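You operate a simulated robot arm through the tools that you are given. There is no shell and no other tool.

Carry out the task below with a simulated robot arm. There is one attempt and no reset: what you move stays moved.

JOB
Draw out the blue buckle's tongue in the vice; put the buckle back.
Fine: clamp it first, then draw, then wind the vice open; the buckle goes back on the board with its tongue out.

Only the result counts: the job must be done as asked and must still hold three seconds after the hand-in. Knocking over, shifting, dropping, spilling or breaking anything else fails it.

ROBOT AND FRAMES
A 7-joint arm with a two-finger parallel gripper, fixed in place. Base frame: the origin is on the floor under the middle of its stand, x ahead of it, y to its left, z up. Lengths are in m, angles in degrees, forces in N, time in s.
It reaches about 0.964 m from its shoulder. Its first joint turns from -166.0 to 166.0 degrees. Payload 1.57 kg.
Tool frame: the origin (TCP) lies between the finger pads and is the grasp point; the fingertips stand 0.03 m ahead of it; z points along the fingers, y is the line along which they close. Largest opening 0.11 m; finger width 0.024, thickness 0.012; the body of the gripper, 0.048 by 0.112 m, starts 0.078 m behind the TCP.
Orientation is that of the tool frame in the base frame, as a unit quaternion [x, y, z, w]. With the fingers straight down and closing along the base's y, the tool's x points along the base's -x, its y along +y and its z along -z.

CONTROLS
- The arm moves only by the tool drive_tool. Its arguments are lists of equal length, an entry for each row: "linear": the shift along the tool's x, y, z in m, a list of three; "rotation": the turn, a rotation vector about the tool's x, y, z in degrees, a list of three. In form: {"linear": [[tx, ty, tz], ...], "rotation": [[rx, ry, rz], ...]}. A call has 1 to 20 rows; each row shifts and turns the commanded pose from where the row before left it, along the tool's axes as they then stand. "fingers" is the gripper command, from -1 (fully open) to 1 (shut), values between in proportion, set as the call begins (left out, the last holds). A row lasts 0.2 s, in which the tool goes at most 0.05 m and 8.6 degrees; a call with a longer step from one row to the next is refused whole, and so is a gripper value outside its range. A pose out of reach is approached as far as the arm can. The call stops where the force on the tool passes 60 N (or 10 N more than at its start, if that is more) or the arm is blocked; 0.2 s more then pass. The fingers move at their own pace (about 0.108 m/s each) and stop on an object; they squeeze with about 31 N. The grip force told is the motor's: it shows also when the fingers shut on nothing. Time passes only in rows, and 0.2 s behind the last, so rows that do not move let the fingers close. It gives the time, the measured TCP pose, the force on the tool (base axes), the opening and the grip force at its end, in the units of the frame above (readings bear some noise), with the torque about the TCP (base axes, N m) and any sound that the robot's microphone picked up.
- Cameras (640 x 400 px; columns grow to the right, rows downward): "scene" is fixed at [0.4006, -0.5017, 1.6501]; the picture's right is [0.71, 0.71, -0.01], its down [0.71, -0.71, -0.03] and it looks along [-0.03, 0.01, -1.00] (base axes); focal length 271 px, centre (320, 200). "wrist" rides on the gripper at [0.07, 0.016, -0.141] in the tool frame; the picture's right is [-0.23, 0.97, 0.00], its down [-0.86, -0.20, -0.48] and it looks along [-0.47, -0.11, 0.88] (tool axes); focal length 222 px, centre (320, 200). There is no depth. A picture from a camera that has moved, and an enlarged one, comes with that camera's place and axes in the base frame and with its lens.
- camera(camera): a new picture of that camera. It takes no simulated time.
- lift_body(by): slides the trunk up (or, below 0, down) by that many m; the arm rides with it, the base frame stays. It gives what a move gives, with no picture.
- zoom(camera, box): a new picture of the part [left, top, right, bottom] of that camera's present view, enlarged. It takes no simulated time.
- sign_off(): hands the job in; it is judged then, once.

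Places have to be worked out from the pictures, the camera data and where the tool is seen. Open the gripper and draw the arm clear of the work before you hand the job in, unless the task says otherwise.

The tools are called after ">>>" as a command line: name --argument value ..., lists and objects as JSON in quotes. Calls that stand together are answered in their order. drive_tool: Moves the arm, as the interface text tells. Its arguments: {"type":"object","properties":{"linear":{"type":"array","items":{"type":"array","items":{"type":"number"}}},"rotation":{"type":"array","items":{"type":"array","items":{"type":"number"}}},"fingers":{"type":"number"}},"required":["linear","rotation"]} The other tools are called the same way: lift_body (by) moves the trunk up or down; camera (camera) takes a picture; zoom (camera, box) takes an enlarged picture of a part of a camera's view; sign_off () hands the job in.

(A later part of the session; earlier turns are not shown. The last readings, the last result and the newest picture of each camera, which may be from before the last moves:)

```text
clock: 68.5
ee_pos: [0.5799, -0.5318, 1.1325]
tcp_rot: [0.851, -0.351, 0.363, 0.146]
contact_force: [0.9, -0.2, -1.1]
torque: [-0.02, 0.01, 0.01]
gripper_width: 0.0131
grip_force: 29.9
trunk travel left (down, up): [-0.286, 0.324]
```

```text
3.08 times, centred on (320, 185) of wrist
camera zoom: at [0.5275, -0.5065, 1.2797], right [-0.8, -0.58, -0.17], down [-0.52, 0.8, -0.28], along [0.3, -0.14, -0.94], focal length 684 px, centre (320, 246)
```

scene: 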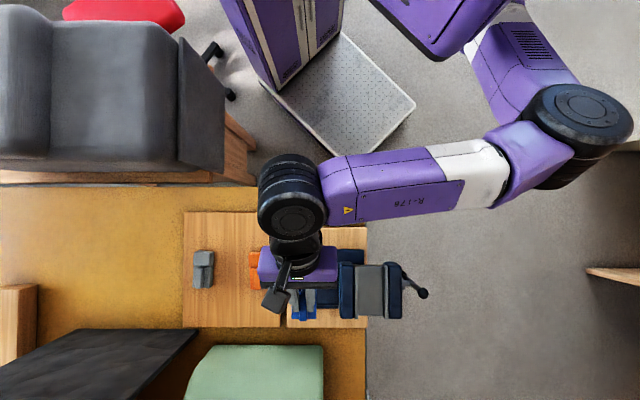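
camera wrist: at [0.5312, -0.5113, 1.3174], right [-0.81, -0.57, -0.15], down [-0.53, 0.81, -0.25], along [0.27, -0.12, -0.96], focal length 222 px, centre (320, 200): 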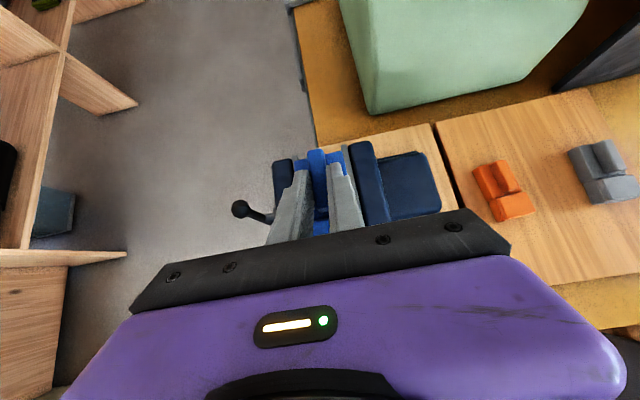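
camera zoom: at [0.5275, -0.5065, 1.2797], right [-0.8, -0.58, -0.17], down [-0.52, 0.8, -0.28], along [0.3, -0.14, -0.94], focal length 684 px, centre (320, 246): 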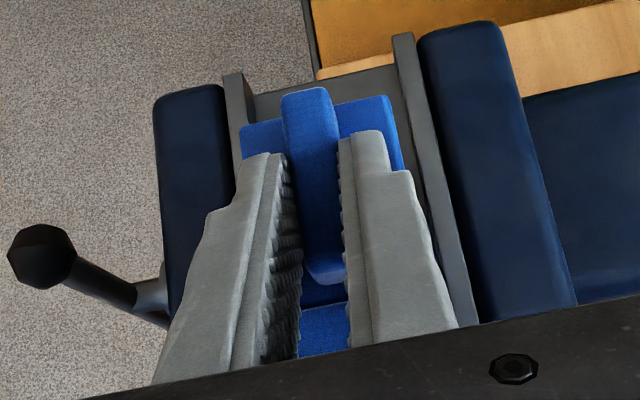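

Now the buckle's centre (U 0.0322) matches the gap's centre (0.032). I level the tilt and lower 2 cm more so its bottom enters between the plates.

>>> drive_tool --linear '[[-0.001, 0, 0.001], [-0.002, 0, 0.002], [-0.0028, 0, 0.0028], [-0.0028, 0, 0.0028], [-0.0028, 0, 0.0028], [-0.002, 0, 0.002], [-0.001, 0, 0.001]]' --rotation '[[-0.1, -0.2, 0], [-0.1, -0.2, 0], [-0.1, -0.2, 0], [-0.1, -0.2, 0], [-0.1, -0.2, 0], [0, 0, 0], [0, 0, 0]]'

>>> zoom --camera "wrist" --box '[220, 110, 420, 240]'

```text
clock: 70.1
ee_pos: [0.5801, -0.5317, 1.1136]
tcp_rot: [0.853, -0.353, 0.355, 0.147]
contact_force: [0.0, 0.6, -1.1]
torque: [0.05, 0.03, 0.0]
gripper_width: 0.013
grip_force: 30.0
trunk travel left (down, up): [-0.286, 0.324]
```

```text
3.08 times, centred on (320, 175) of wrist
camera zoom: at [0.5313, -0.5079, 1.2604], right [-0.8, -0.57, -0.16], down [-0.52, 0.81, -0.27], along [0.28, -0.13, -0.95], focal length 684 px, centre (320, 277)
```

zoom: 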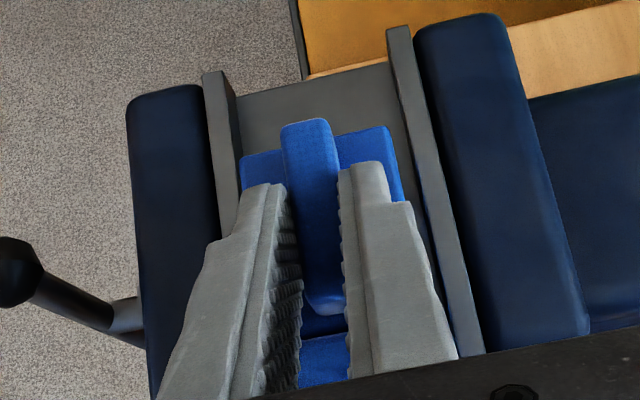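

No contact yet and the buckle sits nicely between the plates. I continue down in 1.4 mm rows, checking the force.

>>> drive_tool --linear '[[-0.001, 0, 0.001], [-0.001, 0, 0.001], [-0.001, 0, 0.001], [-0.001, 0, 0.001], [-0.001, 0, 0.001]]' --rotation '[[0, 0, 0], [0, 0, 0], [0, 0, 0], [0, 0, 0], [0, 0, 0]]'

```text
clock: 71.3
ee_pos: [0.5788, -0.5325, 1.1054]
tcp_rot: [0.853, -0.354, 0.354, 0.146]
contact_force: [-0.4, 0.1, -1.2]
torque: [-0.02, 0.03, -0.03]
gripper_width: 0.0132
grip_force: 30.1
trunk travel left (down, up): [-0.286, 0.324]
```

>>> drive_tool --linear '[[-0.001, 0, 0.001], [-0.001, 0, 0.001], [-0.001, 0, 0.001]]' --rotation '[[0, 0, 0], [0, 0, 0], [0, 0, 0]]'

>>> zoom --camera "wrist" --box '[220, 110, 420, 240]'

```text
clock: 72.1
ee_pos: [0.5802, -0.5319, 1.1035]
tcp_rot: [0.853, -0.353, 0.356, 0.148]
contact_force: [1.3, 2.4, 11.0]
torque: [0.21, 0.08, -0.03]
gripper_width: 0.013
grip_force: 30.2
trunk travel left (down, up): [-0.286, 0.324]
```

```text
3.08 times, centred on (320, 175) of wrist
camera zoom: at [0.5305, -0.5072, 1.2506], right [-0.8, -0.58, -0.16], down [-0.52, 0.81, -0.27], along [0.29, -0.13, -0.95], focal length 684 px, centre (320, 277)
```

zoom: 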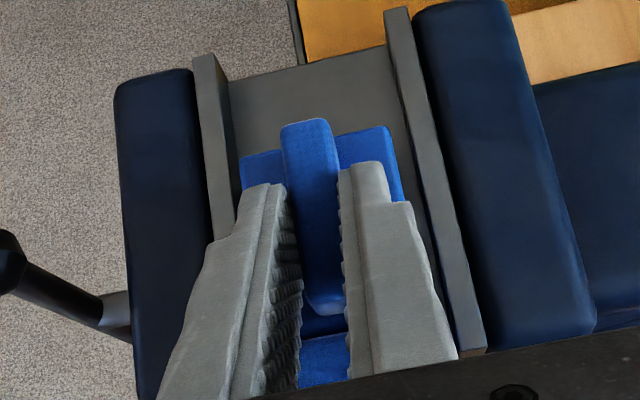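

Contact at z ≈ 1.1035 with 11 N: the buckle is seated on the bed just where expected. I open the fingers to 38 mm and raise straight up.

>>> drive_tool --linear '[[0, 0, 0], [0, 0, 0], [0, 0, 0]]' --rotation '[[0, 0, 0], [0, 0, 0], [0, 0, 0]]' --fingers 0.3

>>> drive_tool --linear '[[0.002, 0, -0.002], [0.004, 0, -0.004], [0.006, 0, -0.006], [0.008, 0, -0.008], [0.008, 0, -0.008], [0.008, 0, -0.008]]' --rotation '[[0, 0, 0], [0, 0, 0], [0, 0, 0], [0, 0, 0], [0, 0, 0], [0, 0, 0]]'

>>> camera --camera "wrist"

>>> zoom --camera "wrist" --box '[220, 100, 420, 230]'

```text
clock: 72.9
ee_pos: [0.5791, -0.5334, 1.1022]
tcp_rot: [0.852, -0.354, 0.355, 0.148]
contact_force: [-3.0, -3.1, 18.3]
torque: [-0.23, -0.11, -0.09]
gripper_width: 0.0339
grip_force: 0.0
trunk travel left (down, up): [-0.286, 0.324]
```

```text
clock: 74.3
ee_pos: [0.5792, -0.5318, 1.1514]
tcp_rot: [0.853, -0.354, 0.355, 0.147]
contact_force: [-0.3, 0.3, -0.1]
torque: [-0.02, 0.01, 0.0]
gripper_width: 0.0386
grip_force: 0.1
trunk travel left (down, up): [-0.286, 0.324]
```

```text
taken
camera wrist: at [0.5312, -0.5076, 1.2999], right [-0.8, -0.57, -0.16], down [-0.53, 0.81, -0.27], along [0.28, -0.13, -0.95], focal length 222 px, centre (320, 200)
```

wrist: 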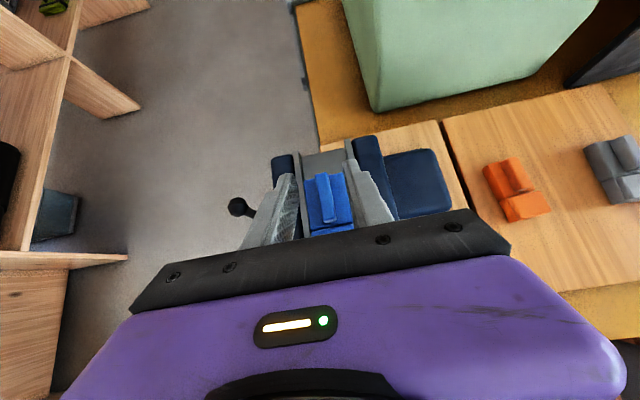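

```text
3.08 times, centred on (320, 165) of wrist
camera zoom: at [0.5312, -0.5076, 1.2999], right [-0.8, -0.57, -0.16], down [-0.53, 0.81, -0.27], along [0.28, -0.13, -0.95], focal length 684 px, centre (320, 308)
```

zoom: 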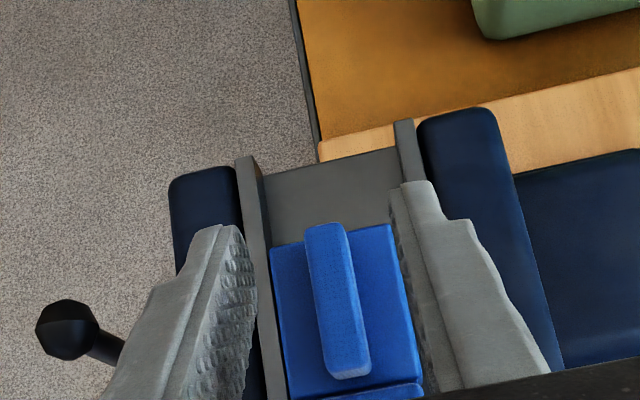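

The buckle rests between the jaws. The ball of the T-handle checks again at (0.679, -0.480, 1.064), so I move sideways at height to a point behind and above it, keeping the fingers at 38 mm so the inner one clears the jaw.

>>> drive_tool --linear '[[-0.00165, -0.0269, -0.00165], [-0.00165, -0.0269, -0.00165], [-0.00165, -0.0269, -0.00165], [-0.00165, -0.0269, -0.00165], [-0.0105, 0, 0.0105], [-0.0105, 0, 0.0105]]' --rotation '[[0, 0, 0], [0, 0, 0], [0, 0, 0], [0, 0, 0], [0, 0, 0], [0, 0, 0]]'

>>> camera --camera "wrist"

>>> camera --camera "scene"

```text
clock: 75.7
ee_pos: [0.6501, -0.4498, 1.1221]
tcp_rot: [0.853, -0.354, 0.354, 0.147]
contact_force: [0.4, -0.7, 0.0]
torque: [-0.01, 0.01, 0.0]
gripper_width: 0.0383
grip_force: 0.1
trunk travel left (down, up): [-0.286, 0.324]
```

```text
taken
camera wrist: at [0.6011, -0.4246, 1.2703], right [-0.8, -0.57, -0.16], down [-0.53, 0.81, -0.27], along [0.28, -0.13, -0.95], focal length 222 px, centre (320, 200)
```

wrist: 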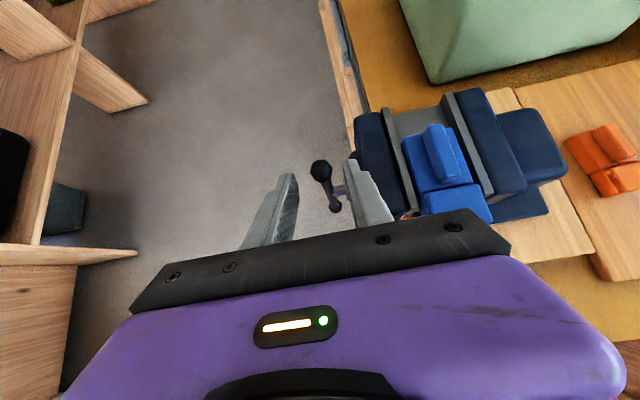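

```text
taken
```

scene: 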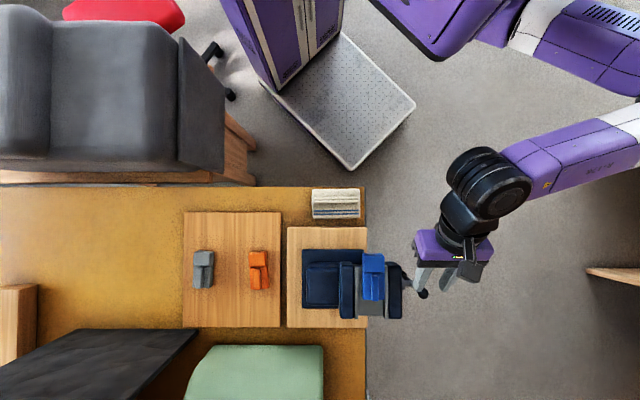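

>>> zoom --camera "wrist" --box '[240, 120, 420, 240]'

>>> zoom --camera "wrist" --box '[350, 80, 520, 225]'

>>> zoom --camera "scene" --box '[290, 230, 450, 330]'

```text
3.33 times, centred on (330, 180) of wrist
camera zoom: at [0.6011, -0.4246, 1.2703], right [-0.8, -0.57, -0.16], down [-0.53, 0.81, -0.27], along [0.28, -0.13, -0.95], focal length 740 px, centre (287, 267)
```

zoom: 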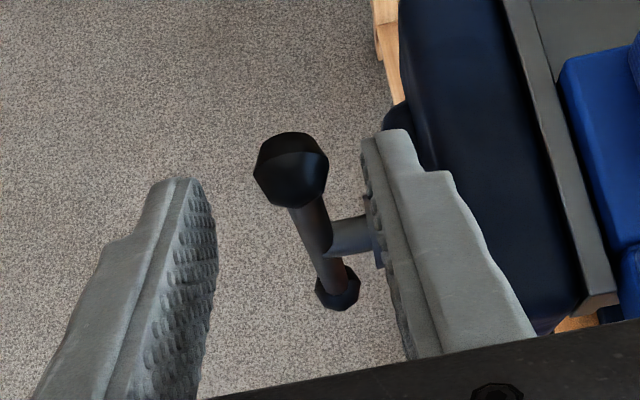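

```text
2.76 times, centred on (435, 152) of wrist
camera zoom: at [0.6011, -0.4246, 1.2703], right [-0.8, -0.57, -0.16], down [-0.53, 0.81, -0.27], along [0.28, -0.13, -0.95], focal length 613 px, centre (3, 331)
```

zoom: 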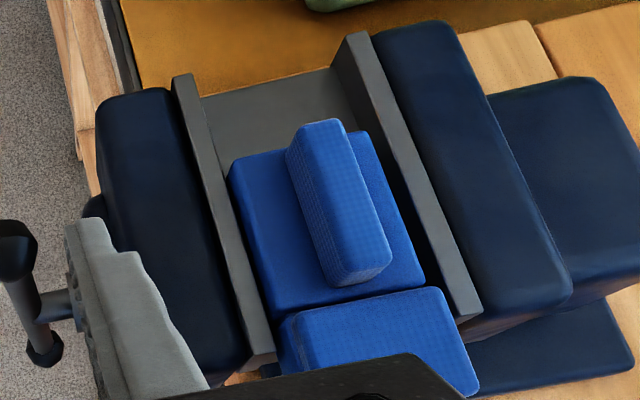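

```text
4.00 times, centred on (370, 280) of scene
camera zoom: at [0.4006, -0.5017, 1.6501], right [0.71, 0.71, -0.01], down [0.71, -0.71, -0.03], along [-0.03, 0.01, -1.0], focal length 1084 px, centre (120, -120)
```

zoom: 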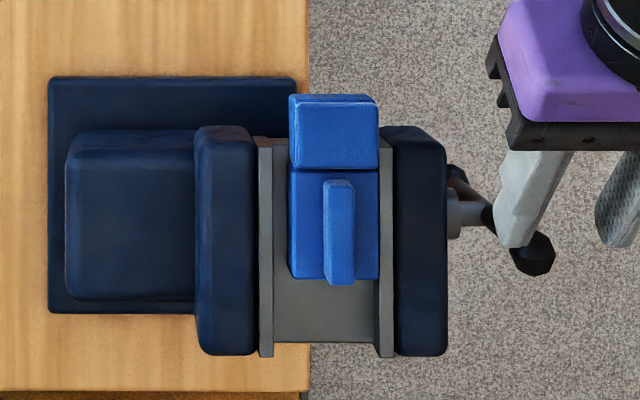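

The ball is confirmed at U 0.143, V 0.819, z 1.064, between the fingers' planes. I approach it along the finger direction and close on it.

>>> drive_tool --linear '[[-0.0123, -0.0012, 0], [0, 0, 0.014], [0, 0, 0.014], [0, 0, 0.014], [0, 0, 0.014], [0, 0, 0.014]]' --rotation '[[0, 0, 0], [0, 0, 0], [0, 0, 0], [0, 0, 0], [0, 0, 0], [0, 0, 0]]'

>>> camera --camera "wrist"

>>> zoom --camera "scene" --box '[350, 230, 470, 330]'

```text
clock: 77.1
ee_pos: [0.6796, -0.478, 1.063]
tcp_rot: [0.853, -0.354, 0.355, 0.147]
contact_force: [-0.6, 1.0, -0.2]
torque: [0.01, 0.0, 0.02]
gripper_width: 0.0384
grip_force: 0.0
trunk travel left (down, up): [-0.286, 0.324]
```

```text
taken
camera wrist: at [0.6311, -0.4528, 1.2116], right [-0.8, -0.57, -0.16], down [-0.53, 0.81, -0.27], along [0.28, -0.13, -0.95], focal length 222 px, centre (320, 200)
```

wrist: 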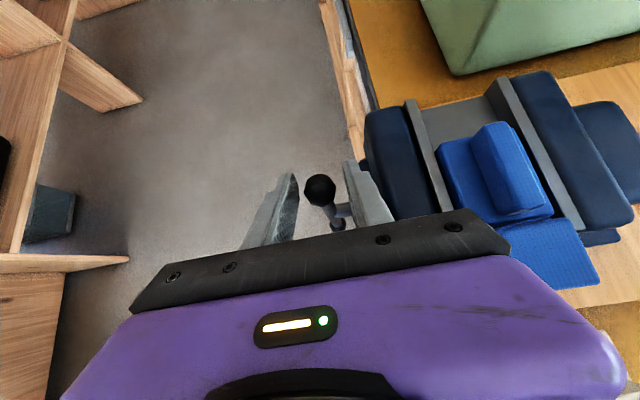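

```text
4.00 times, centred on (410, 280) of scene
camera zoom: at [0.4006, -0.5017, 1.6501], right [0.71, 0.71, -0.01], down [0.71, -0.71, -0.03], along [-0.03, 0.01, -1.0], focal length 1084 px, centre (-40, -120)
```

zoom: 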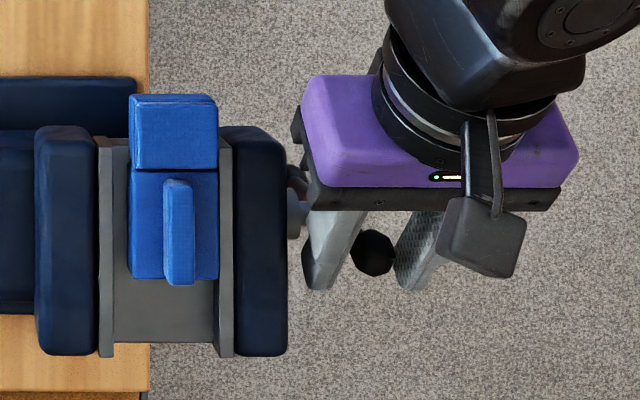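

The ball sits exactly at the grasp point with no contact yet. I close on it.

>>> drive_tool --linear '[[0, 0, 0], [0, 0, 0], [0, 0, 0]]' --rotation '[[0, 0, 0], [0, 0, 0], [0, 0, 0]]' --fingers 1

```text
clock: 77.9
ee_pos: [0.6795, -0.4773, 1.0625]
tcp_rot: [0.853, -0.354, 0.354, 0.147]
contact_force: [0.4, -4.4, -2.2]
torque: [-0.16, -0.12, -0.03]
gripper_width: 0.0238
grip_force: 35.7
trunk travel left (down, up): [-0.286, 0.324]
```

The ball is held (23.8 mm). I swing it 30° along its arc towards the robot, the clockwise sense that should close the vice, and check the result.

>>> drive_tool --linear '[[-0.00726, 0, -0.00641], [-0.00803, 0, -0.0054], [-0.00867, 0, -0.00431], [-0.00916, 0, -0.00314]]' --rotation '[[0, 0, 0], [0, 0, 0], [0, 0, 0], [0, 0, 0]]'

>>> camera --camera "wrist"

>>> zoom --camera "scene" --box '[290, 230, 450, 330]'

```text
clock: 78.9
ee_pos: [0.653, -0.4523, 1.0558]
tcp_rot: [0.852, -0.354, 0.355, 0.148]
contact_force: [-0.4, -11.9, 15.6]
torque: [-0.69, -0.71, -0.09]
gripper_width: 0.0235
grip_force: 35.7
trunk travel left (down, up): [-0.286, 0.324]
```

```text
taken
camera wrist: at [0.6038, -0.4275, 1.2034], right [-0.8, -0.57, -0.16], down [-0.52, 0.81, -0.27], along [0.29, -0.13, -0.95], focal length 222 px, centre (320, 200)
```

wrist: 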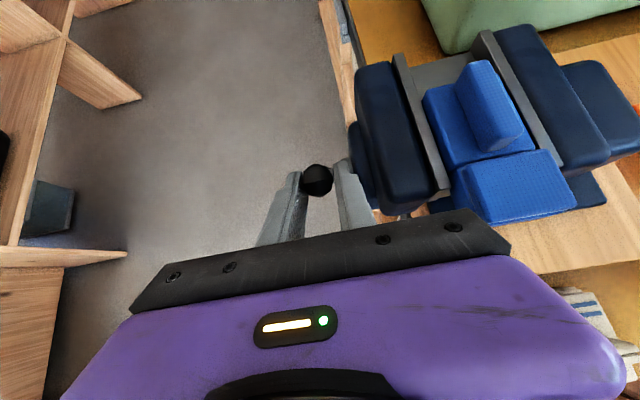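

```text
4.00 times, centred on (370, 280) of scene
camera zoom: at [0.4006, -0.5017, 1.6501], right [0.71, 0.71, -0.01], down [0.71, -0.71, -0.03], along [-0.03, 0.01, -1.0], focal length 1084 px, centre (120, -120)
```

zoom: 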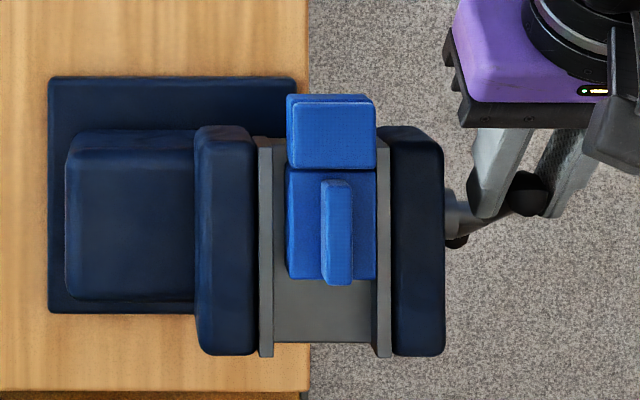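

The moving jaw advanced about 1.6 mm for roughly 24° of real turn, carrying the buckle along, so about 200° more is needed. The ball crept in the pads, so instead of a friction grip I'll push it positively with closed fingers: first I release and back off along the finger direction.

>>> drive_tool --linear '[[0, 0, 0], [0, 0, 0], [0, 0, -0.02], [0, 0, -0.02], [0, 0, -0.02], [0, 0, -0.015]]' --rotation '[[0, 0, 0], [0, 0, 0], [0, 0, 0], [0, 0, 0], [0, 0, 0], [0, 0, 0]]' --fingers 0.3

>>> camera --camera "wrist"

>>> zoom --camera "wrist" --box '[240, 80, 420, 240]'

```text
clock: 80.3
ee_pos: [0.6153, -0.4142, 1.1079]
tcp_rot: [0.853, -0.353, 0.355, 0.147]
contact_force: [-1.5, 0.5, -0.6]
torque: [0.04, 0.01, 0.03]
gripper_width: 0.0386
grip_force: 0.1
trunk travel left (down, up): [-0.286, 0.324]
```

```text
taken
camera wrist: at [0.5667, -0.3898, 1.2548], right [-0.8, -0.57, -0.16], down [-0.52, 0.81, -0.27], along [0.28, -0.13, -0.95], focal length 222 px, centre (320, 200)
```

wrist: 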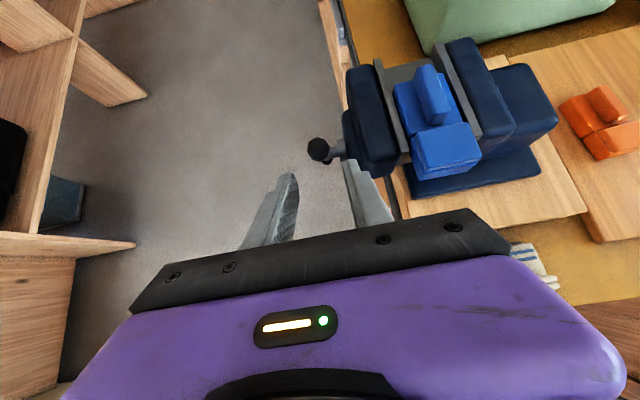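

```text
2.50 times, centred on (330, 160) of wrist
camera zoom: at [0.5667, -0.3898, 1.2548], right [-0.8, -0.57, -0.16], down [-0.52, 0.81, -0.27], along [0.28, -0.13, -0.95], focal length 555 px, centre (295, 300)
```

zoom: 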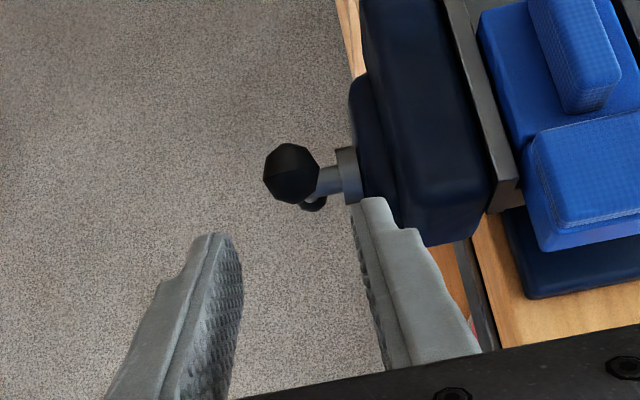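

The ball is now at about 23° from the vertical (V 0.789, z 1.058). I shut the fingers, lift over the ball, and come forward so the finger undersides lie just beyond and above it.

>>> drive_tool --linear '[[0, 0.002, 0], [0.02, 0.002, 0], [0.02, 0, 0], [0.02, 0, 0], [0, 0, 0.022], [0, 0, 0.022], [0, 0, 0.0228], [-0.0113, 0, 0], [-0.0113, 0, 0]]' --rotation '[[0, 0, 0], [0, 0, 0], [0, 0, 0], [0, 0, 0], [0, 0, 0], [0, 0, 0], [0, 0, 0], [0, 0, 0], [0, 0, 0]]' --fingers 1

>>> camera --camera "wrist"

>>> zoom --camera "scene" --box '[350, 230, 470, 330]'

```text
clock: 82.3
ee_pos: [0.6646, -0.4698, 1.0866]
tcp_rot: [0.853, -0.354, 0.353, 0.146]
contact_force: [1.2, 0.2, -0.2]
torque: [0.07, -0.01, 0.02]
gripper_width: 0.0
grip_force: 21.6
trunk travel left (down, up): [-0.286, 0.324]
```

```text
taken
camera wrist: at [0.6161, -0.4443, 1.2338], right [-0.8, -0.57, -0.16], down [-0.53, 0.81, -0.27], along [0.28, -0.13, -0.95], focal length 222 px, centre (320, 200)
```

wrist: 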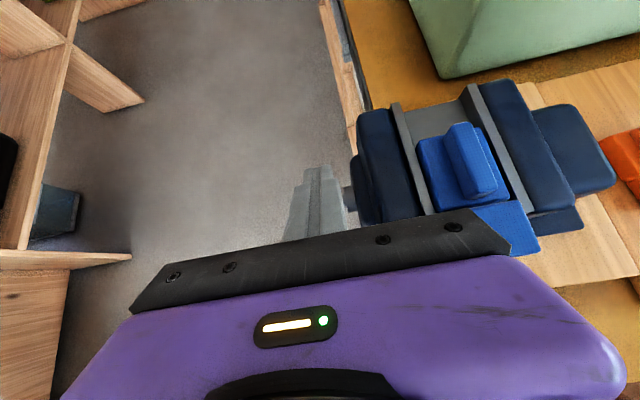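

```text
4.00 times, centred on (410, 280) of scene
camera zoom: at [0.4006, -0.5017, 1.6501], right [0.71, 0.71, -0.01], down [0.71, -0.71, -0.03], along [-0.03, 0.01, -1.0], focal length 1084 px, centre (-40, -120)
```

zoom: 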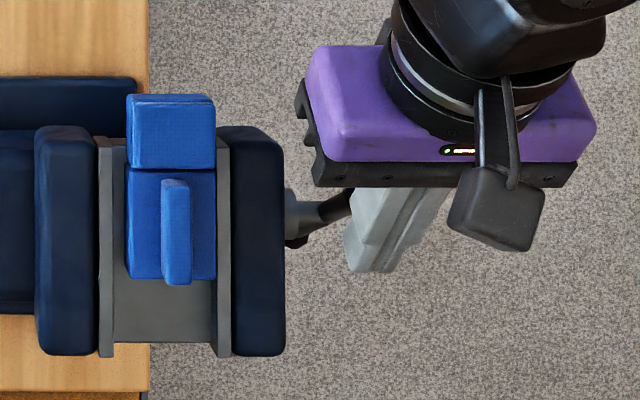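

The closed fingers lie over the ball. I now push it along its arc to about 59°, and check the jaw and forces.

>>> drive_tool --linear '[[-0.0056, 0, -0.0009], [-0.0105, 0, -0.0033], [-0.0115, 0, -0.0017], [-0.0116, 0, 0], [-0.0115, 0, 0.0019]]' --rotation '[[0, 0, 0], [0, 0, 0], [0, 0, 0], [0, 0, 0], [0, 0, 0]]'

>>> camera --camera "wrist"

>>> zoom --camera "scene" --box '[310, 230, 430, 330]'

```text
clock: 83.5
ee_pos: [0.6377, -0.4407, 1.0522]
tcp_rot: [0.854, -0.354, 0.353, 0.147]
contact_force: [0.5, 0.0, 0.2]
torque: [-0.01, 0.02, -0.01]
gripper_width: 0.0002
grip_force: 21.1
trunk travel left (down, up): [-0.286, 0.324]
```

```text
taken
camera wrist: at [0.5887, -0.4171, 1.2009], right [-0.8, -0.57, -0.16], down [-0.53, 0.81, -0.27], along [0.28, -0.13, -0.95], focal length 222 px, centre (320, 200)
```

wrist: 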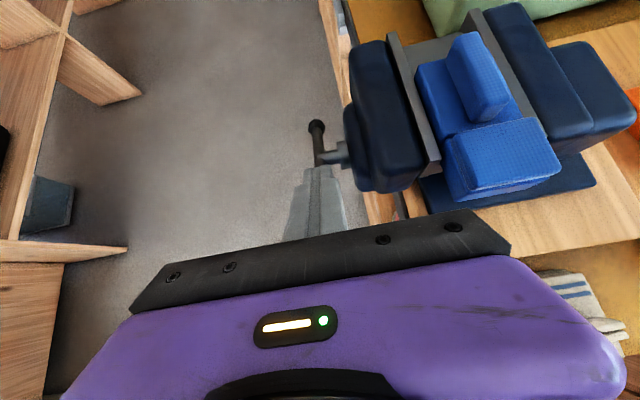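

```text
4.00 times, centred on (370, 280) of scene
camera zoom: at [0.4006, -0.5017, 1.6501], right [0.71, 0.71, -0.01], down [0.71, -0.71, -0.03], along [-0.03, 0.01, -1.0], focal length 1084 px, centre (120, -120)
```

zoom: 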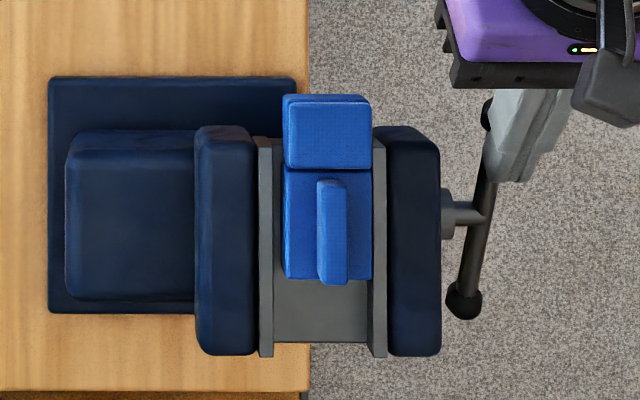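

The handle turned freely and the jaw has advanced about 3.8 mm in all; roughly 6 mm of gap remains at the fixed jaw. I continue pushing the ball on to about 95°.

>>> drive_tool --linear '[[-0.0111, 0, 0.0037], [-0.0104, 0, 0.0054], [-0.0093, 0, 0.0068], [-0.0082, 0, 0.0083]]' --rotation '[[0, 0, 0], [0, 0, 0], [0, 0, 0], [0, 0, 0]]'

>>> camera --camera "wrist"

>>> zoom --camera "scene" --box '[310, 230, 430, 330]'

```text
clock: 84.5
ee_pos: [0.6309, -0.4343, 1.0073]
tcp_rot: [0.853, -0.353, 0.354, 0.146]
contact_force: [-0.1, 0.2, -0.4]
torque: [-0.01, -0.02, 0.02]
gripper_width: 0.0
grip_force: 20.8
trunk travel left (down, up): [-0.286, 0.324]
```

```text
taken
camera wrist: at [0.5819, -0.4099, 1.1563], right [-0.8, -0.57, -0.16], down [-0.53, 0.81, -0.27], along [0.28, -0.13, -0.95], focal length 222 px, centre (320, 200)
```

wrist: 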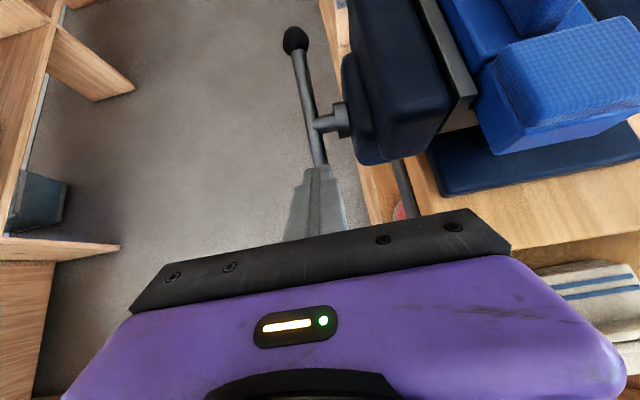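

```text
4.00 times, centred on (370, 280) of scene
camera zoom: at [0.4006, -0.5017, 1.6501], right [0.71, 0.71, -0.01], down [0.71, -0.71, -0.03], along [-0.03, 0.01, -1.0], focal length 1084 px, centre (120, -120)
```

zoom: 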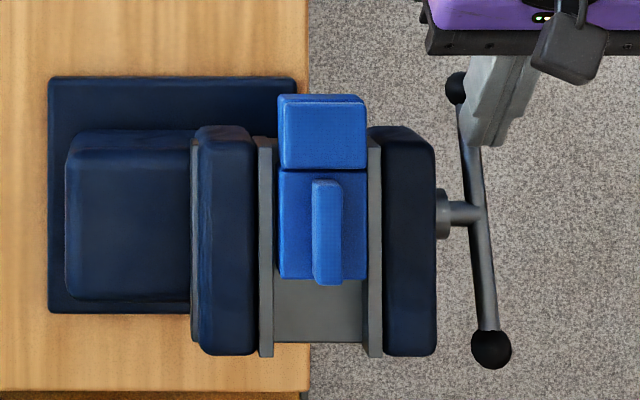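

The jaw has now moved about 6 mm at 90°, so some 3.3 mm (about 50°) remain. Beyond here I push with the fingertips, so I back off and come round to put the tips against the ball from the near upper side.

>>> drive_tool --linear '[[0.015, 0.003, 0], [0, 0.003, -0.03], [0, 0, -0.03], [-0.0188, 0, 0], [-0.0188, 0, 0], [0, 0, 0.0207]]' --rotation '[[0, 0, 0], [0, 0, 0], [0, 0, 0], [0, 0, 0], [0, 0, 0], [0, 0, 0]]'

>>> camera --camera "wrist"

>>> zoom --camera "wrist" --box '[250, 60, 410, 240]'

>>> zoom --camera "scene" --box '[350, 200, 470, 320]'

```text
clock: 85.9
ee_pos: [0.5946, -0.406, 1.0201]
tcp_rot: [0.853, -0.354, 0.354, 0.146]
contact_force: [0.0, 0.6, -0.8]
torque: [0.01, 0.03, 0.01]
gripper_width: 0.0
grip_force: 21.4
trunk travel left (down, up): [-0.286, 0.324]
```

```text
taken
camera wrist: at [0.5457, -0.3827, 1.168], right [-0.8, -0.58, -0.16], down [-0.53, 0.81, -0.27], along [0.28, -0.13, -0.95], focal length 222 px, centre (320, 200)
```

wrist: 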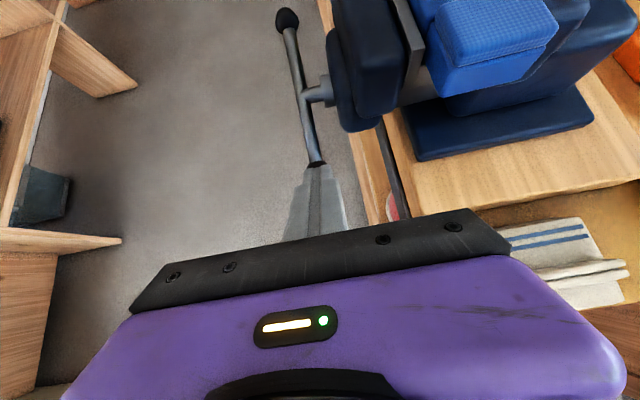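

```text
2.22 times, centred on (330, 150) of wrist
camera zoom: at [0.5457, -0.3827, 1.168], right [-0.8, -0.58, -0.16], down [-0.53, 0.81, -0.27], along [0.28, -0.13, -0.95], focal length 494 px, centre (298, 311)
```

zoom: 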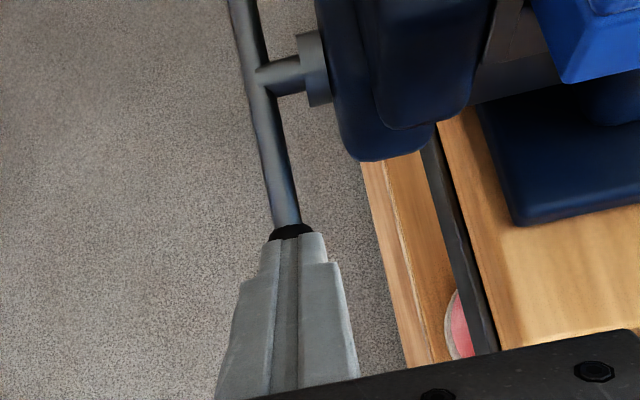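

```text
3.33 times, centred on (410, 260) of scene
camera zoom: at [0.4006, -0.5017, 1.6501], right [0.71, 0.71, -0.01], down [0.71, -0.71, -0.03], along [-0.03, 0.01, -1.0], focal length 904 px, centre (20, 0)
```

zoom: 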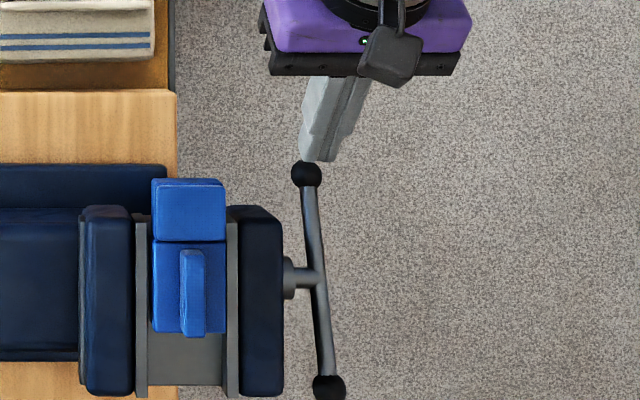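

The fingertips are right behind the ball, in line (U 0.133). I push it down and round in steps to about 131°.

>>> drive_tool --linear '[[0, 0, 0.0082], [-0.0068, 0, 0.0095], [-0.0052, 0, 0.0104], [-0.0036, 0, 0.011], [-0.0017, 0, 0.0115]]' --rotation '[[0, 0, 0], [0, 0, 0], [0, 0, 0], [0, 0, 0], [0, 0, 0]]'

>>> zoom --camera "scene" --box '[310, 230, 430, 330]'

>>> camera --camera "wrist"

```text
clock: 87.1
ee_pos: [0.6117, -0.4235, 0.9722]
tcp_rot: [0.853, -0.354, 0.355, 0.147]
contact_force: [0.3, 0.3, 0.0]
torque: [-0.01, -0.01, 0.0]
gripper_width: 0.0
grip_force: 20.9
trunk travel left (down, up): [-0.286, 0.324]
```

```text
4.00 times, centred on (370, 280) of scene
camera zoom: at [0.4006, -0.5017, 1.6501], right [0.71, 0.71, -0.01], down [0.71, -0.71, -0.03], along [-0.03, 0.01, -1.0], focal length 1084 px, centre (120, -120)
```

zoom: 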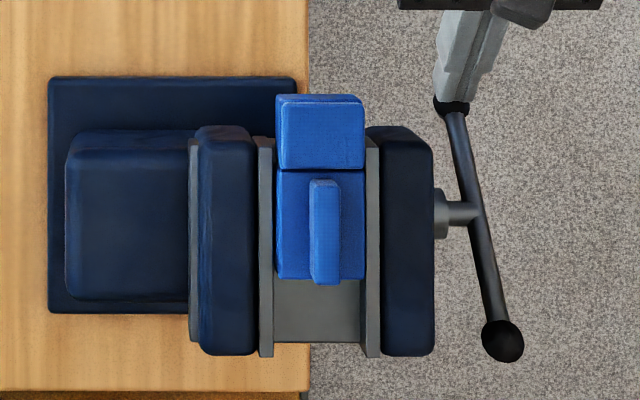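

```text
taken
camera wrist: at [0.5631, -0.3996, 1.1205], right [-0.8, -0.58, -0.16], down [-0.53, 0.81, -0.27], along [0.29, -0.13, -0.95], focal length 222 px, centre (320, 200)
```

wrist: 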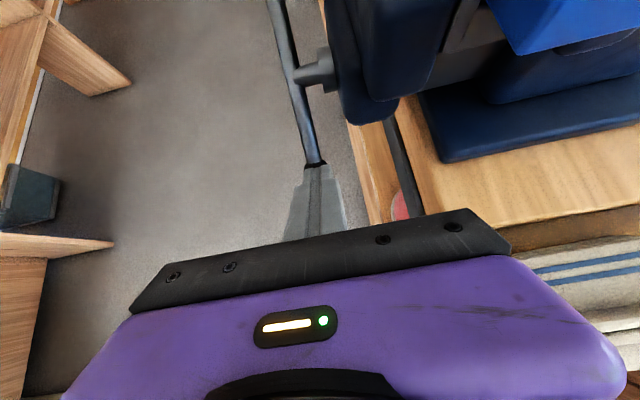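

The handle is at about 130° and the jaw has come in about 7 mm, leaving under 2 mm. I keep pushing round in single steps and watch for the clamping force.

>>> drive_tool --linear '[[0, 0, 0.0116], [0.0019, 0, 0.0115], [0.0036, 0, 0.0111]]' --rotation '[[0, 0, 0], [0, 0, 0], [0, 0, 0]]'

>>> zoom --camera "scene" --box '[310, 230, 430, 330]'

```text
clock: 87.9
ee_pos: [0.6338, -0.444, 0.9517]
tcp_rot: [0.853, -0.354, 0.354, 0.146]
contact_force: [0.2, -0.3, 0.2]
torque: [-0.02, -0.04, -0.03]
gripper_width: 0.0001
grip_force: 21.5
trunk travel left (down, up): [-0.286, 0.324]
```

```text
4.00 times, centred on (370, 280) of scene
camera zoom: at [0.4006, -0.5017, 1.6501], right [0.71, 0.71, -0.01], down [0.71, -0.71, -0.03], along [-0.03, 0.01, -1.0], focal length 1084 px, centre (120, -120)
```

zoom: 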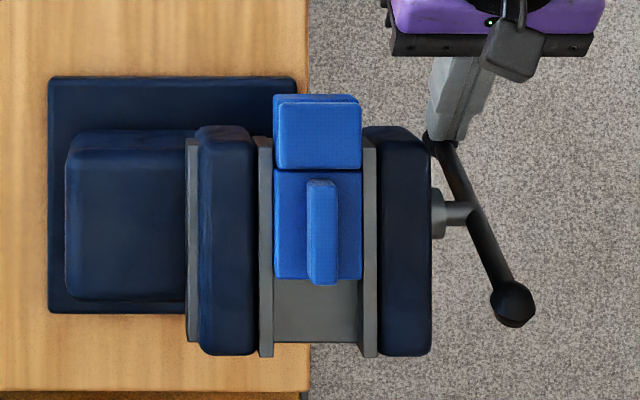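

The buckle is now nearly against the fixed plate. I advance one small step at a time, expecting resistance.

>>> drive_tool --linear '[[0.0053, 0, 0.0103]]' --rotation '[[0, 0, 0]]'

>>> drive_tool --linear '[[0.0068, 0, 0.0093]]' --rotation '[[0, 0, 0]]'

>>> zoom --camera "scene" --box '[310, 230, 430, 330]'

>>> camera --camera "wrist"

```text
clock: 88.3
ee_pos: [0.6401, -0.4517, 0.9494]
tcp_rot: [0.853, -0.354, 0.354, 0.147]
contact_force: [-1.4, 1.7, 0.3]
torque: [0.04, -0.01, 0.05]
gripper_width: 0.0
grip_force: 21.2
trunk travel left (down, up): [-0.286, 0.324]
```

```text
clock: 88.7
ee_pos: [0.648, -0.4603, 0.9478]
tcp_rot: [0.853, -0.354, 0.354, 0.146]
contact_force: [-1.5, 1.2, 0.6]
torque: [0.01, 0.07, -0.02]
gripper_width: 0.0003
grip_force: 21.4
trunk travel left (down, up): [-0.286, 0.324]
```

```text
4.00 times, centred on (370, 280) of scene
camera zoom: at [0.4006, -0.5017, 1.6501], right [0.71, 0.71, -0.01], down [0.71, -0.71, -0.03], along [-0.03, 0.01, -1.0], focal length 1084 px, centre (120, -120)
```

zoom: 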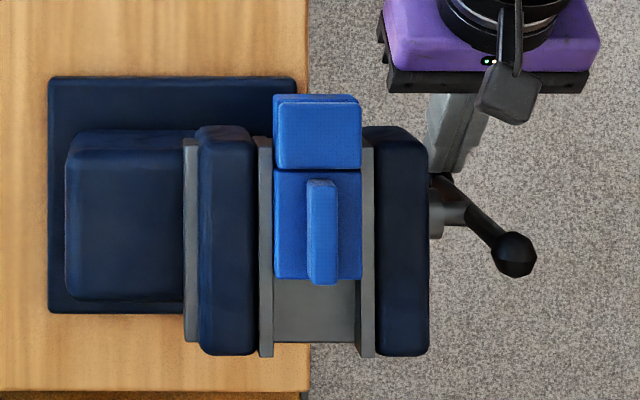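

```text
taken
camera wrist: at [0.5988, -0.4353, 1.095], right [-0.8, -0.57, -0.16], down [-0.52, 0.81, -0.27], along [0.28, -0.13, -0.95], focal length 222 px, centre (320, 200)
```

wrist: 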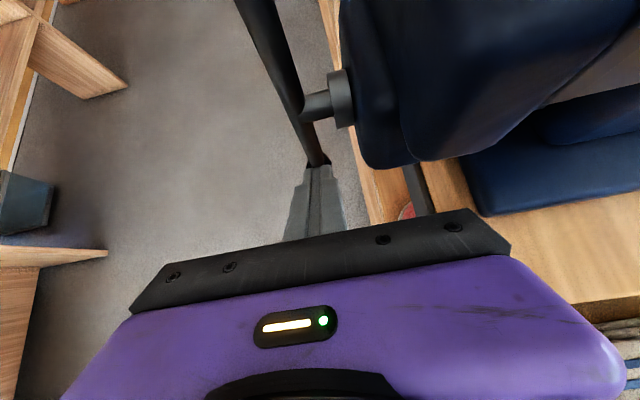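

The jaws are all but touching the buckle on both sides, and the handle's other ball is now on top. I withdraw, lift over, and come down beyond that ball to press it round with the finger undersides again.

>>> drive_tool --linear '[[0, 0, -0.034], [0, 0, -0.034], [0, 0, -0.034], [0.035, -0.001, 0], [0.035, -0.001, 0], [0.035, -0.001, 0], [0.035, 0, 0], [0, 0, 0.018], [0, 0, 0.0172]]' --rotation '[[0, 0, 0], [0, 0, 0], [0, 0, 0], [0, 0, 0], [0, 0, 0], [0, 0, 0], [0, 0, 0], [0, 0, 0], [0, 0, 0]]'

>>> camera --camera "wrist"

>>> zoom --camera "scene" --box '[350, 230, 470, 330]'

```text
clock: 90.7
ee_pos: [0.6868, -0.495, 1.0925]
tcp_rot: [0.853, -0.353, 0.354, 0.147]
contact_force: [-0.2, 0.7, 0.1]
torque: [0.02, 0.03, 0.03]
gripper_width: 0.0002
grip_force: 20.9
trunk travel left (down, up): [-0.286, 0.324]
```

```text
taken
camera wrist: at [0.6379, -0.4694, 1.2414], right [-0.8, -0.57, -0.16], down [-0.52, 0.81, -0.27], along [0.28, -0.13, -0.95], focal length 222 px, centre (320, 200)
```

wrist: 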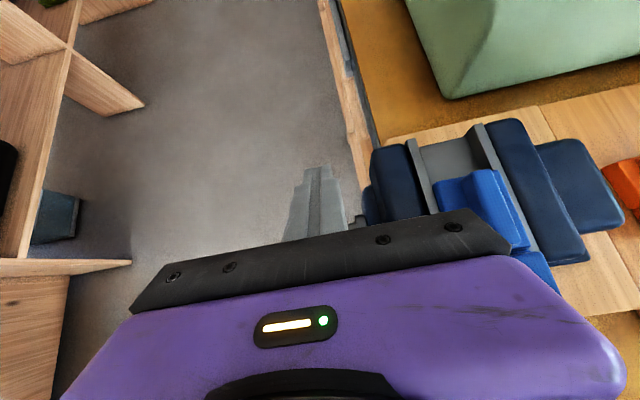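

```text
4.00 times, centred on (410, 280) of scene
camera zoom: at [0.4006, -0.5017, 1.6501], right [0.71, 0.71, -0.01], down [0.71, -0.71, -0.03], along [-0.03, 0.01, -1.0], focal length 1084 px, centre (-40, -120)
```

zoom: 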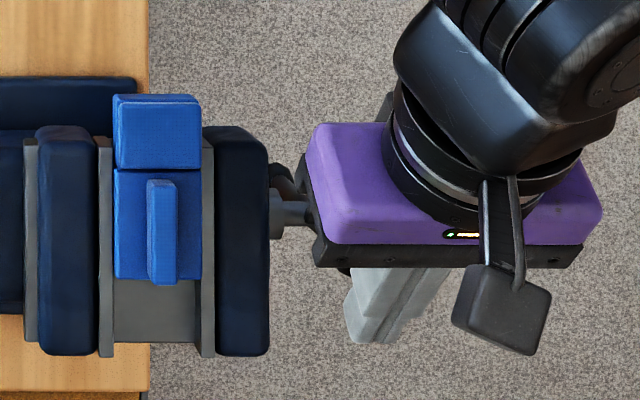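

In place beyond the second ball. I press it round in small steps and watch the force rise.

>>> drive_tool --linear '[[-0.006, 0, 0], [-0.0078, 0, -0.0076], [-0.0094, 0, -0.0068]]' --rotation '[[0, 0, 0], [0, 0, 0], [0, 0, 0]]'

>>> drive_tool --linear '[[-0.0104, 0, -0.0052]]' --rotation '[[0, 0, 0]]'

>>> zoom --camera "scene" --box '[310, 230, 430, 330]'

```text
clock: 91.5
ee_pos: [0.6676, -0.4755, 1.0873]
tcp_rot: [0.853, -0.353, 0.356, 0.147]
contact_force: [3.2, -4.9, 9.4]
torque: [-0.12, 0.0, -0.02]
gripper_width: 0.0002
grip_force: 21.5
trunk travel left (down, up): [-0.286, 0.324]
```

```text
clock: 91.9
ee_pos: [0.6605, -0.4687, 1.0855]
tcp_rot: [0.852, -0.354, 0.356, 0.147]
contact_force: [3.3, -4.9, 17.0]
torque: [-0.23, 0.0, -0.08]
gripper_width: 0.0
grip_force: 21.0
trunk travel left (down, up): [-0.286, 0.324]
```

```text
4.00 times, centred on (370, 280) of scene
camera zoom: at [0.4006, -0.5017, 1.6501], right [0.71, 0.71, -0.01], down [0.71, -0.71, -0.03], along [-0.03, 0.01, -1.0], focal length 1084 px, centre (120, -120)
```

zoom: 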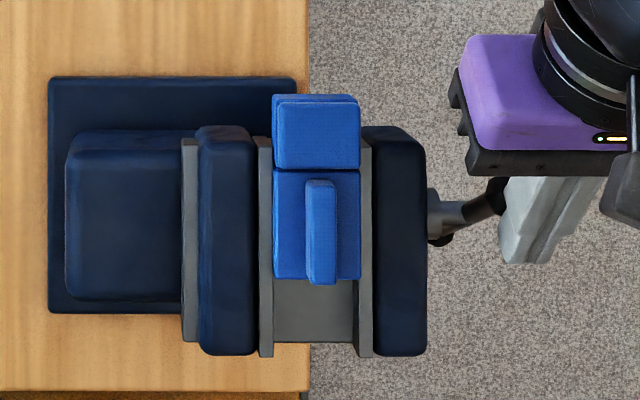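

Resistance is building (about 18 N), with the plates touching the buckle on both sides. I give it a little more to make it firm.

>>> drive_tool --linear '[[-0.006, 0, -0.002], [-0.005, 0, -0.0015]]' --rotation '[[0, 0, 0], [0, 0, 0]]'

>>> zoom --camera "scene" --box '[310, 230, 430, 330]'

```text
clock: 92.5
ee_pos: [0.6538, -0.4591, 1.0801]
tcp_rot: [0.853, -0.352, 0.357, 0.147]
contact_force: [13.9, -8.6, 24.1]
torque: [-0.48, -0.1, -0.16]
gripper_width: 0.0
grip_force: 21.3
trunk travel left (down, up): [-0.286, 0.324]
```

```text
4.00 times, centred on (370, 280) of scene
camera zoom: at [0.4006, -0.5017, 1.6501], right [0.71, 0.71, -0.01], down [0.71, -0.71, -0.03], along [-0.03, 0.01, -1.0], focal length 1084 px, centre (120, -120)
```

zoom: 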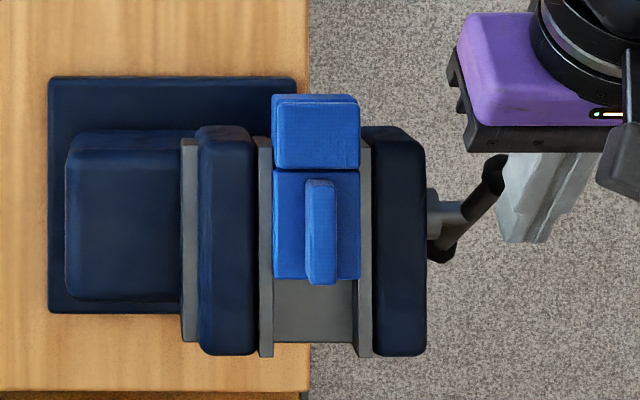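

The push now stands at about 29 N tangentially with no visible jaw motion: it is clamped. I lift the fingers off the ball and check that the vice stays tight.

>>> drive_tool --linear '[[0.01, 0, 0], [0.02, 0, 0], [0.02, 0, 0], [0.02, 0, 0], [0, 0, -0.02]]' --rotation '[[0, 0, 0], [0, 0, 0], [0, 0, 0], [0, 0, 0], [0, 0, 0]]'

>>> camera --camera "wrist"

>>> zoom --camera "scene" --box '[310, 230, 430, 330]'

```text
clock: 93.7
ee_pos: [0.6776, -0.4849, 1.1408]
tcp_rot: [0.853, -0.354, 0.354, 0.146]
contact_force: [-0.2, 0.3, 0.4]
torque: [0.02, 0.0, -0.03]
gripper_width: 0.0001
grip_force: 21.6
trunk travel left (down, up): [-0.286, 0.324]
```

```text
taken
camera wrist: at [0.6287, -0.4609, 1.2889], right [-0.8, -0.57, -0.16], down [-0.52, 0.81, -0.27], along [0.28, -0.13, -0.95], focal length 222 px, centre (320, 200)
```

wrist: 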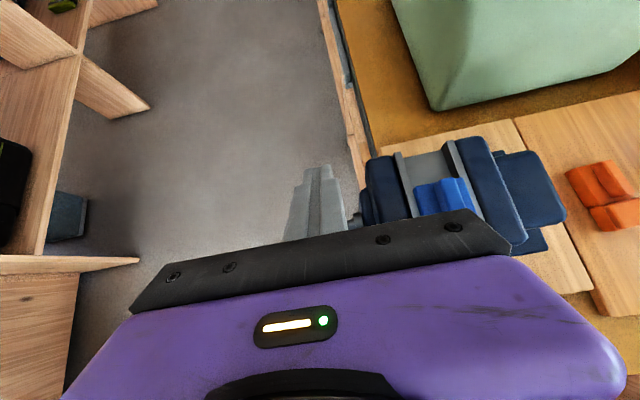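

```text
4.00 times, centred on (370, 280) of scene
camera zoom: at [0.4006, -0.5017, 1.6501], right [0.71, 0.71, -0.01], down [0.71, -0.71, -0.03], along [-0.03, 0.01, -1.0], focal length 1084 px, centre (120, -120)
```

zoom: 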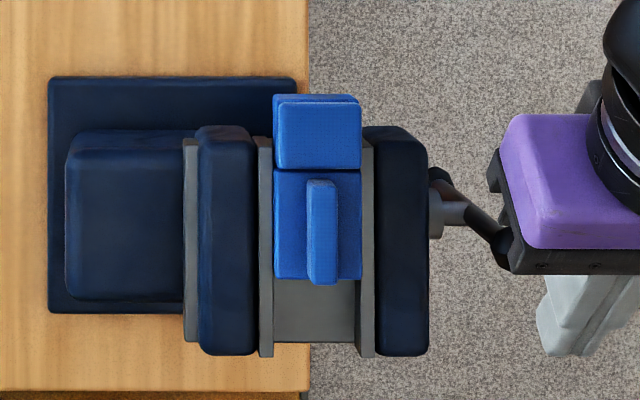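

The jaws still touch the buckle, though the handle seems to have eased back a little. I move the tool back to get a clear view of it.

>>> drive_tool --linear '[[0, 0, -0.04], [0, 0, -0.04], [0, 0, -0.03]]' --rotation '[[0, 0, 0], [0, 0, 0], [0, 0, 0]]'

>>> camera --camera "wrist"

>>> zoom --camera "wrist" --box '[270, 80, 470, 220]'

>>> zoom --camera "scene" --box '[330, 240, 430, 310]'

```text
clock: 94.5
ee_pos: [0.6228, -0.4304, 1.2189]
tcp_rot: [0.853, -0.354, 0.354, 0.147]
contact_force: [1.1, 0.3, -0.5]
torque: [-0.02, 0.02, 0.0]
gripper_width: 0.0001
grip_force: 21.4
trunk travel left (down, up): [-0.286, 0.324]
```

```text
taken
camera wrist: at [0.5729, -0.4058, 1.3673], right [-0.8, -0.57, -0.16], down [-0.52, 0.81, -0.27], along [0.28, -0.13, -0.95], focal length 222 px, centre (320, 200)
```

wrist: 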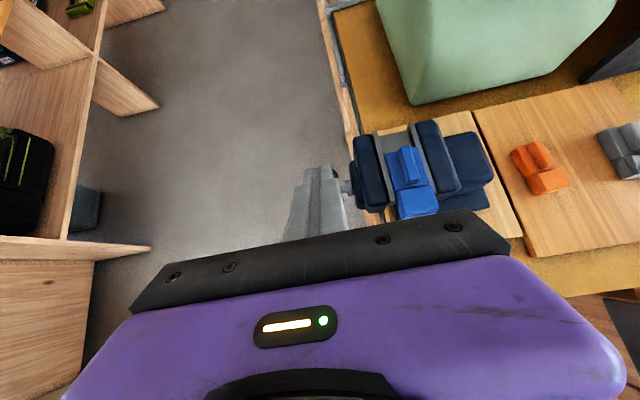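

```text
2.86 times, centred on (370, 150) of wrist
camera zoom: at [0.5729, -0.4058, 1.3673], right [-0.8, -0.57, -0.16], down [-0.52, 0.81, -0.27], along [0.28, -0.13, -0.95], focal length 635 px, centre (177, 343)
```

zoom: 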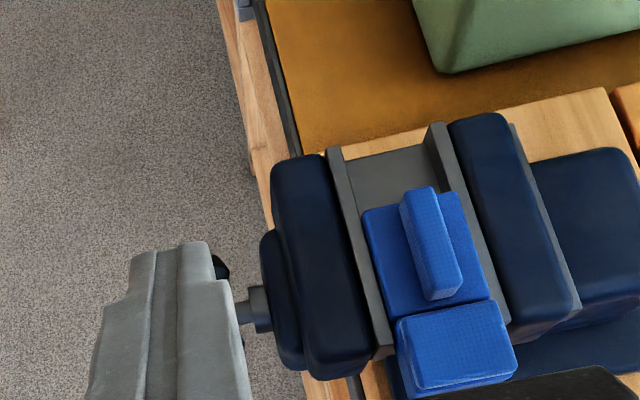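

```text
5.71 times, centred on (380, 275) of scene
camera zoom: at [0.4006, -0.5017, 1.6501], right [0.71, 0.71, -0.01], down [0.71, -0.71, -0.03], along [-0.03, 0.01, -1.0], focal length 1549 px, centre (-23, -229)
```

zoom: 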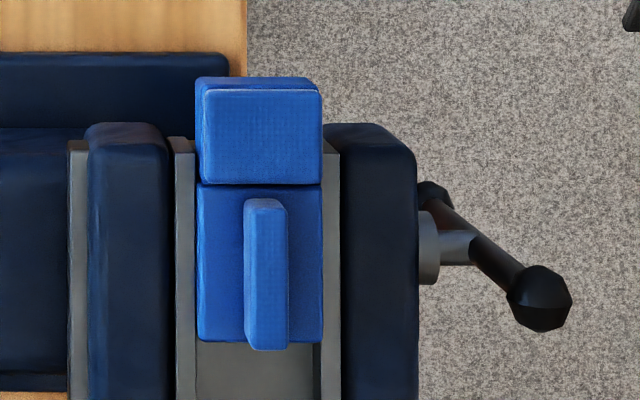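

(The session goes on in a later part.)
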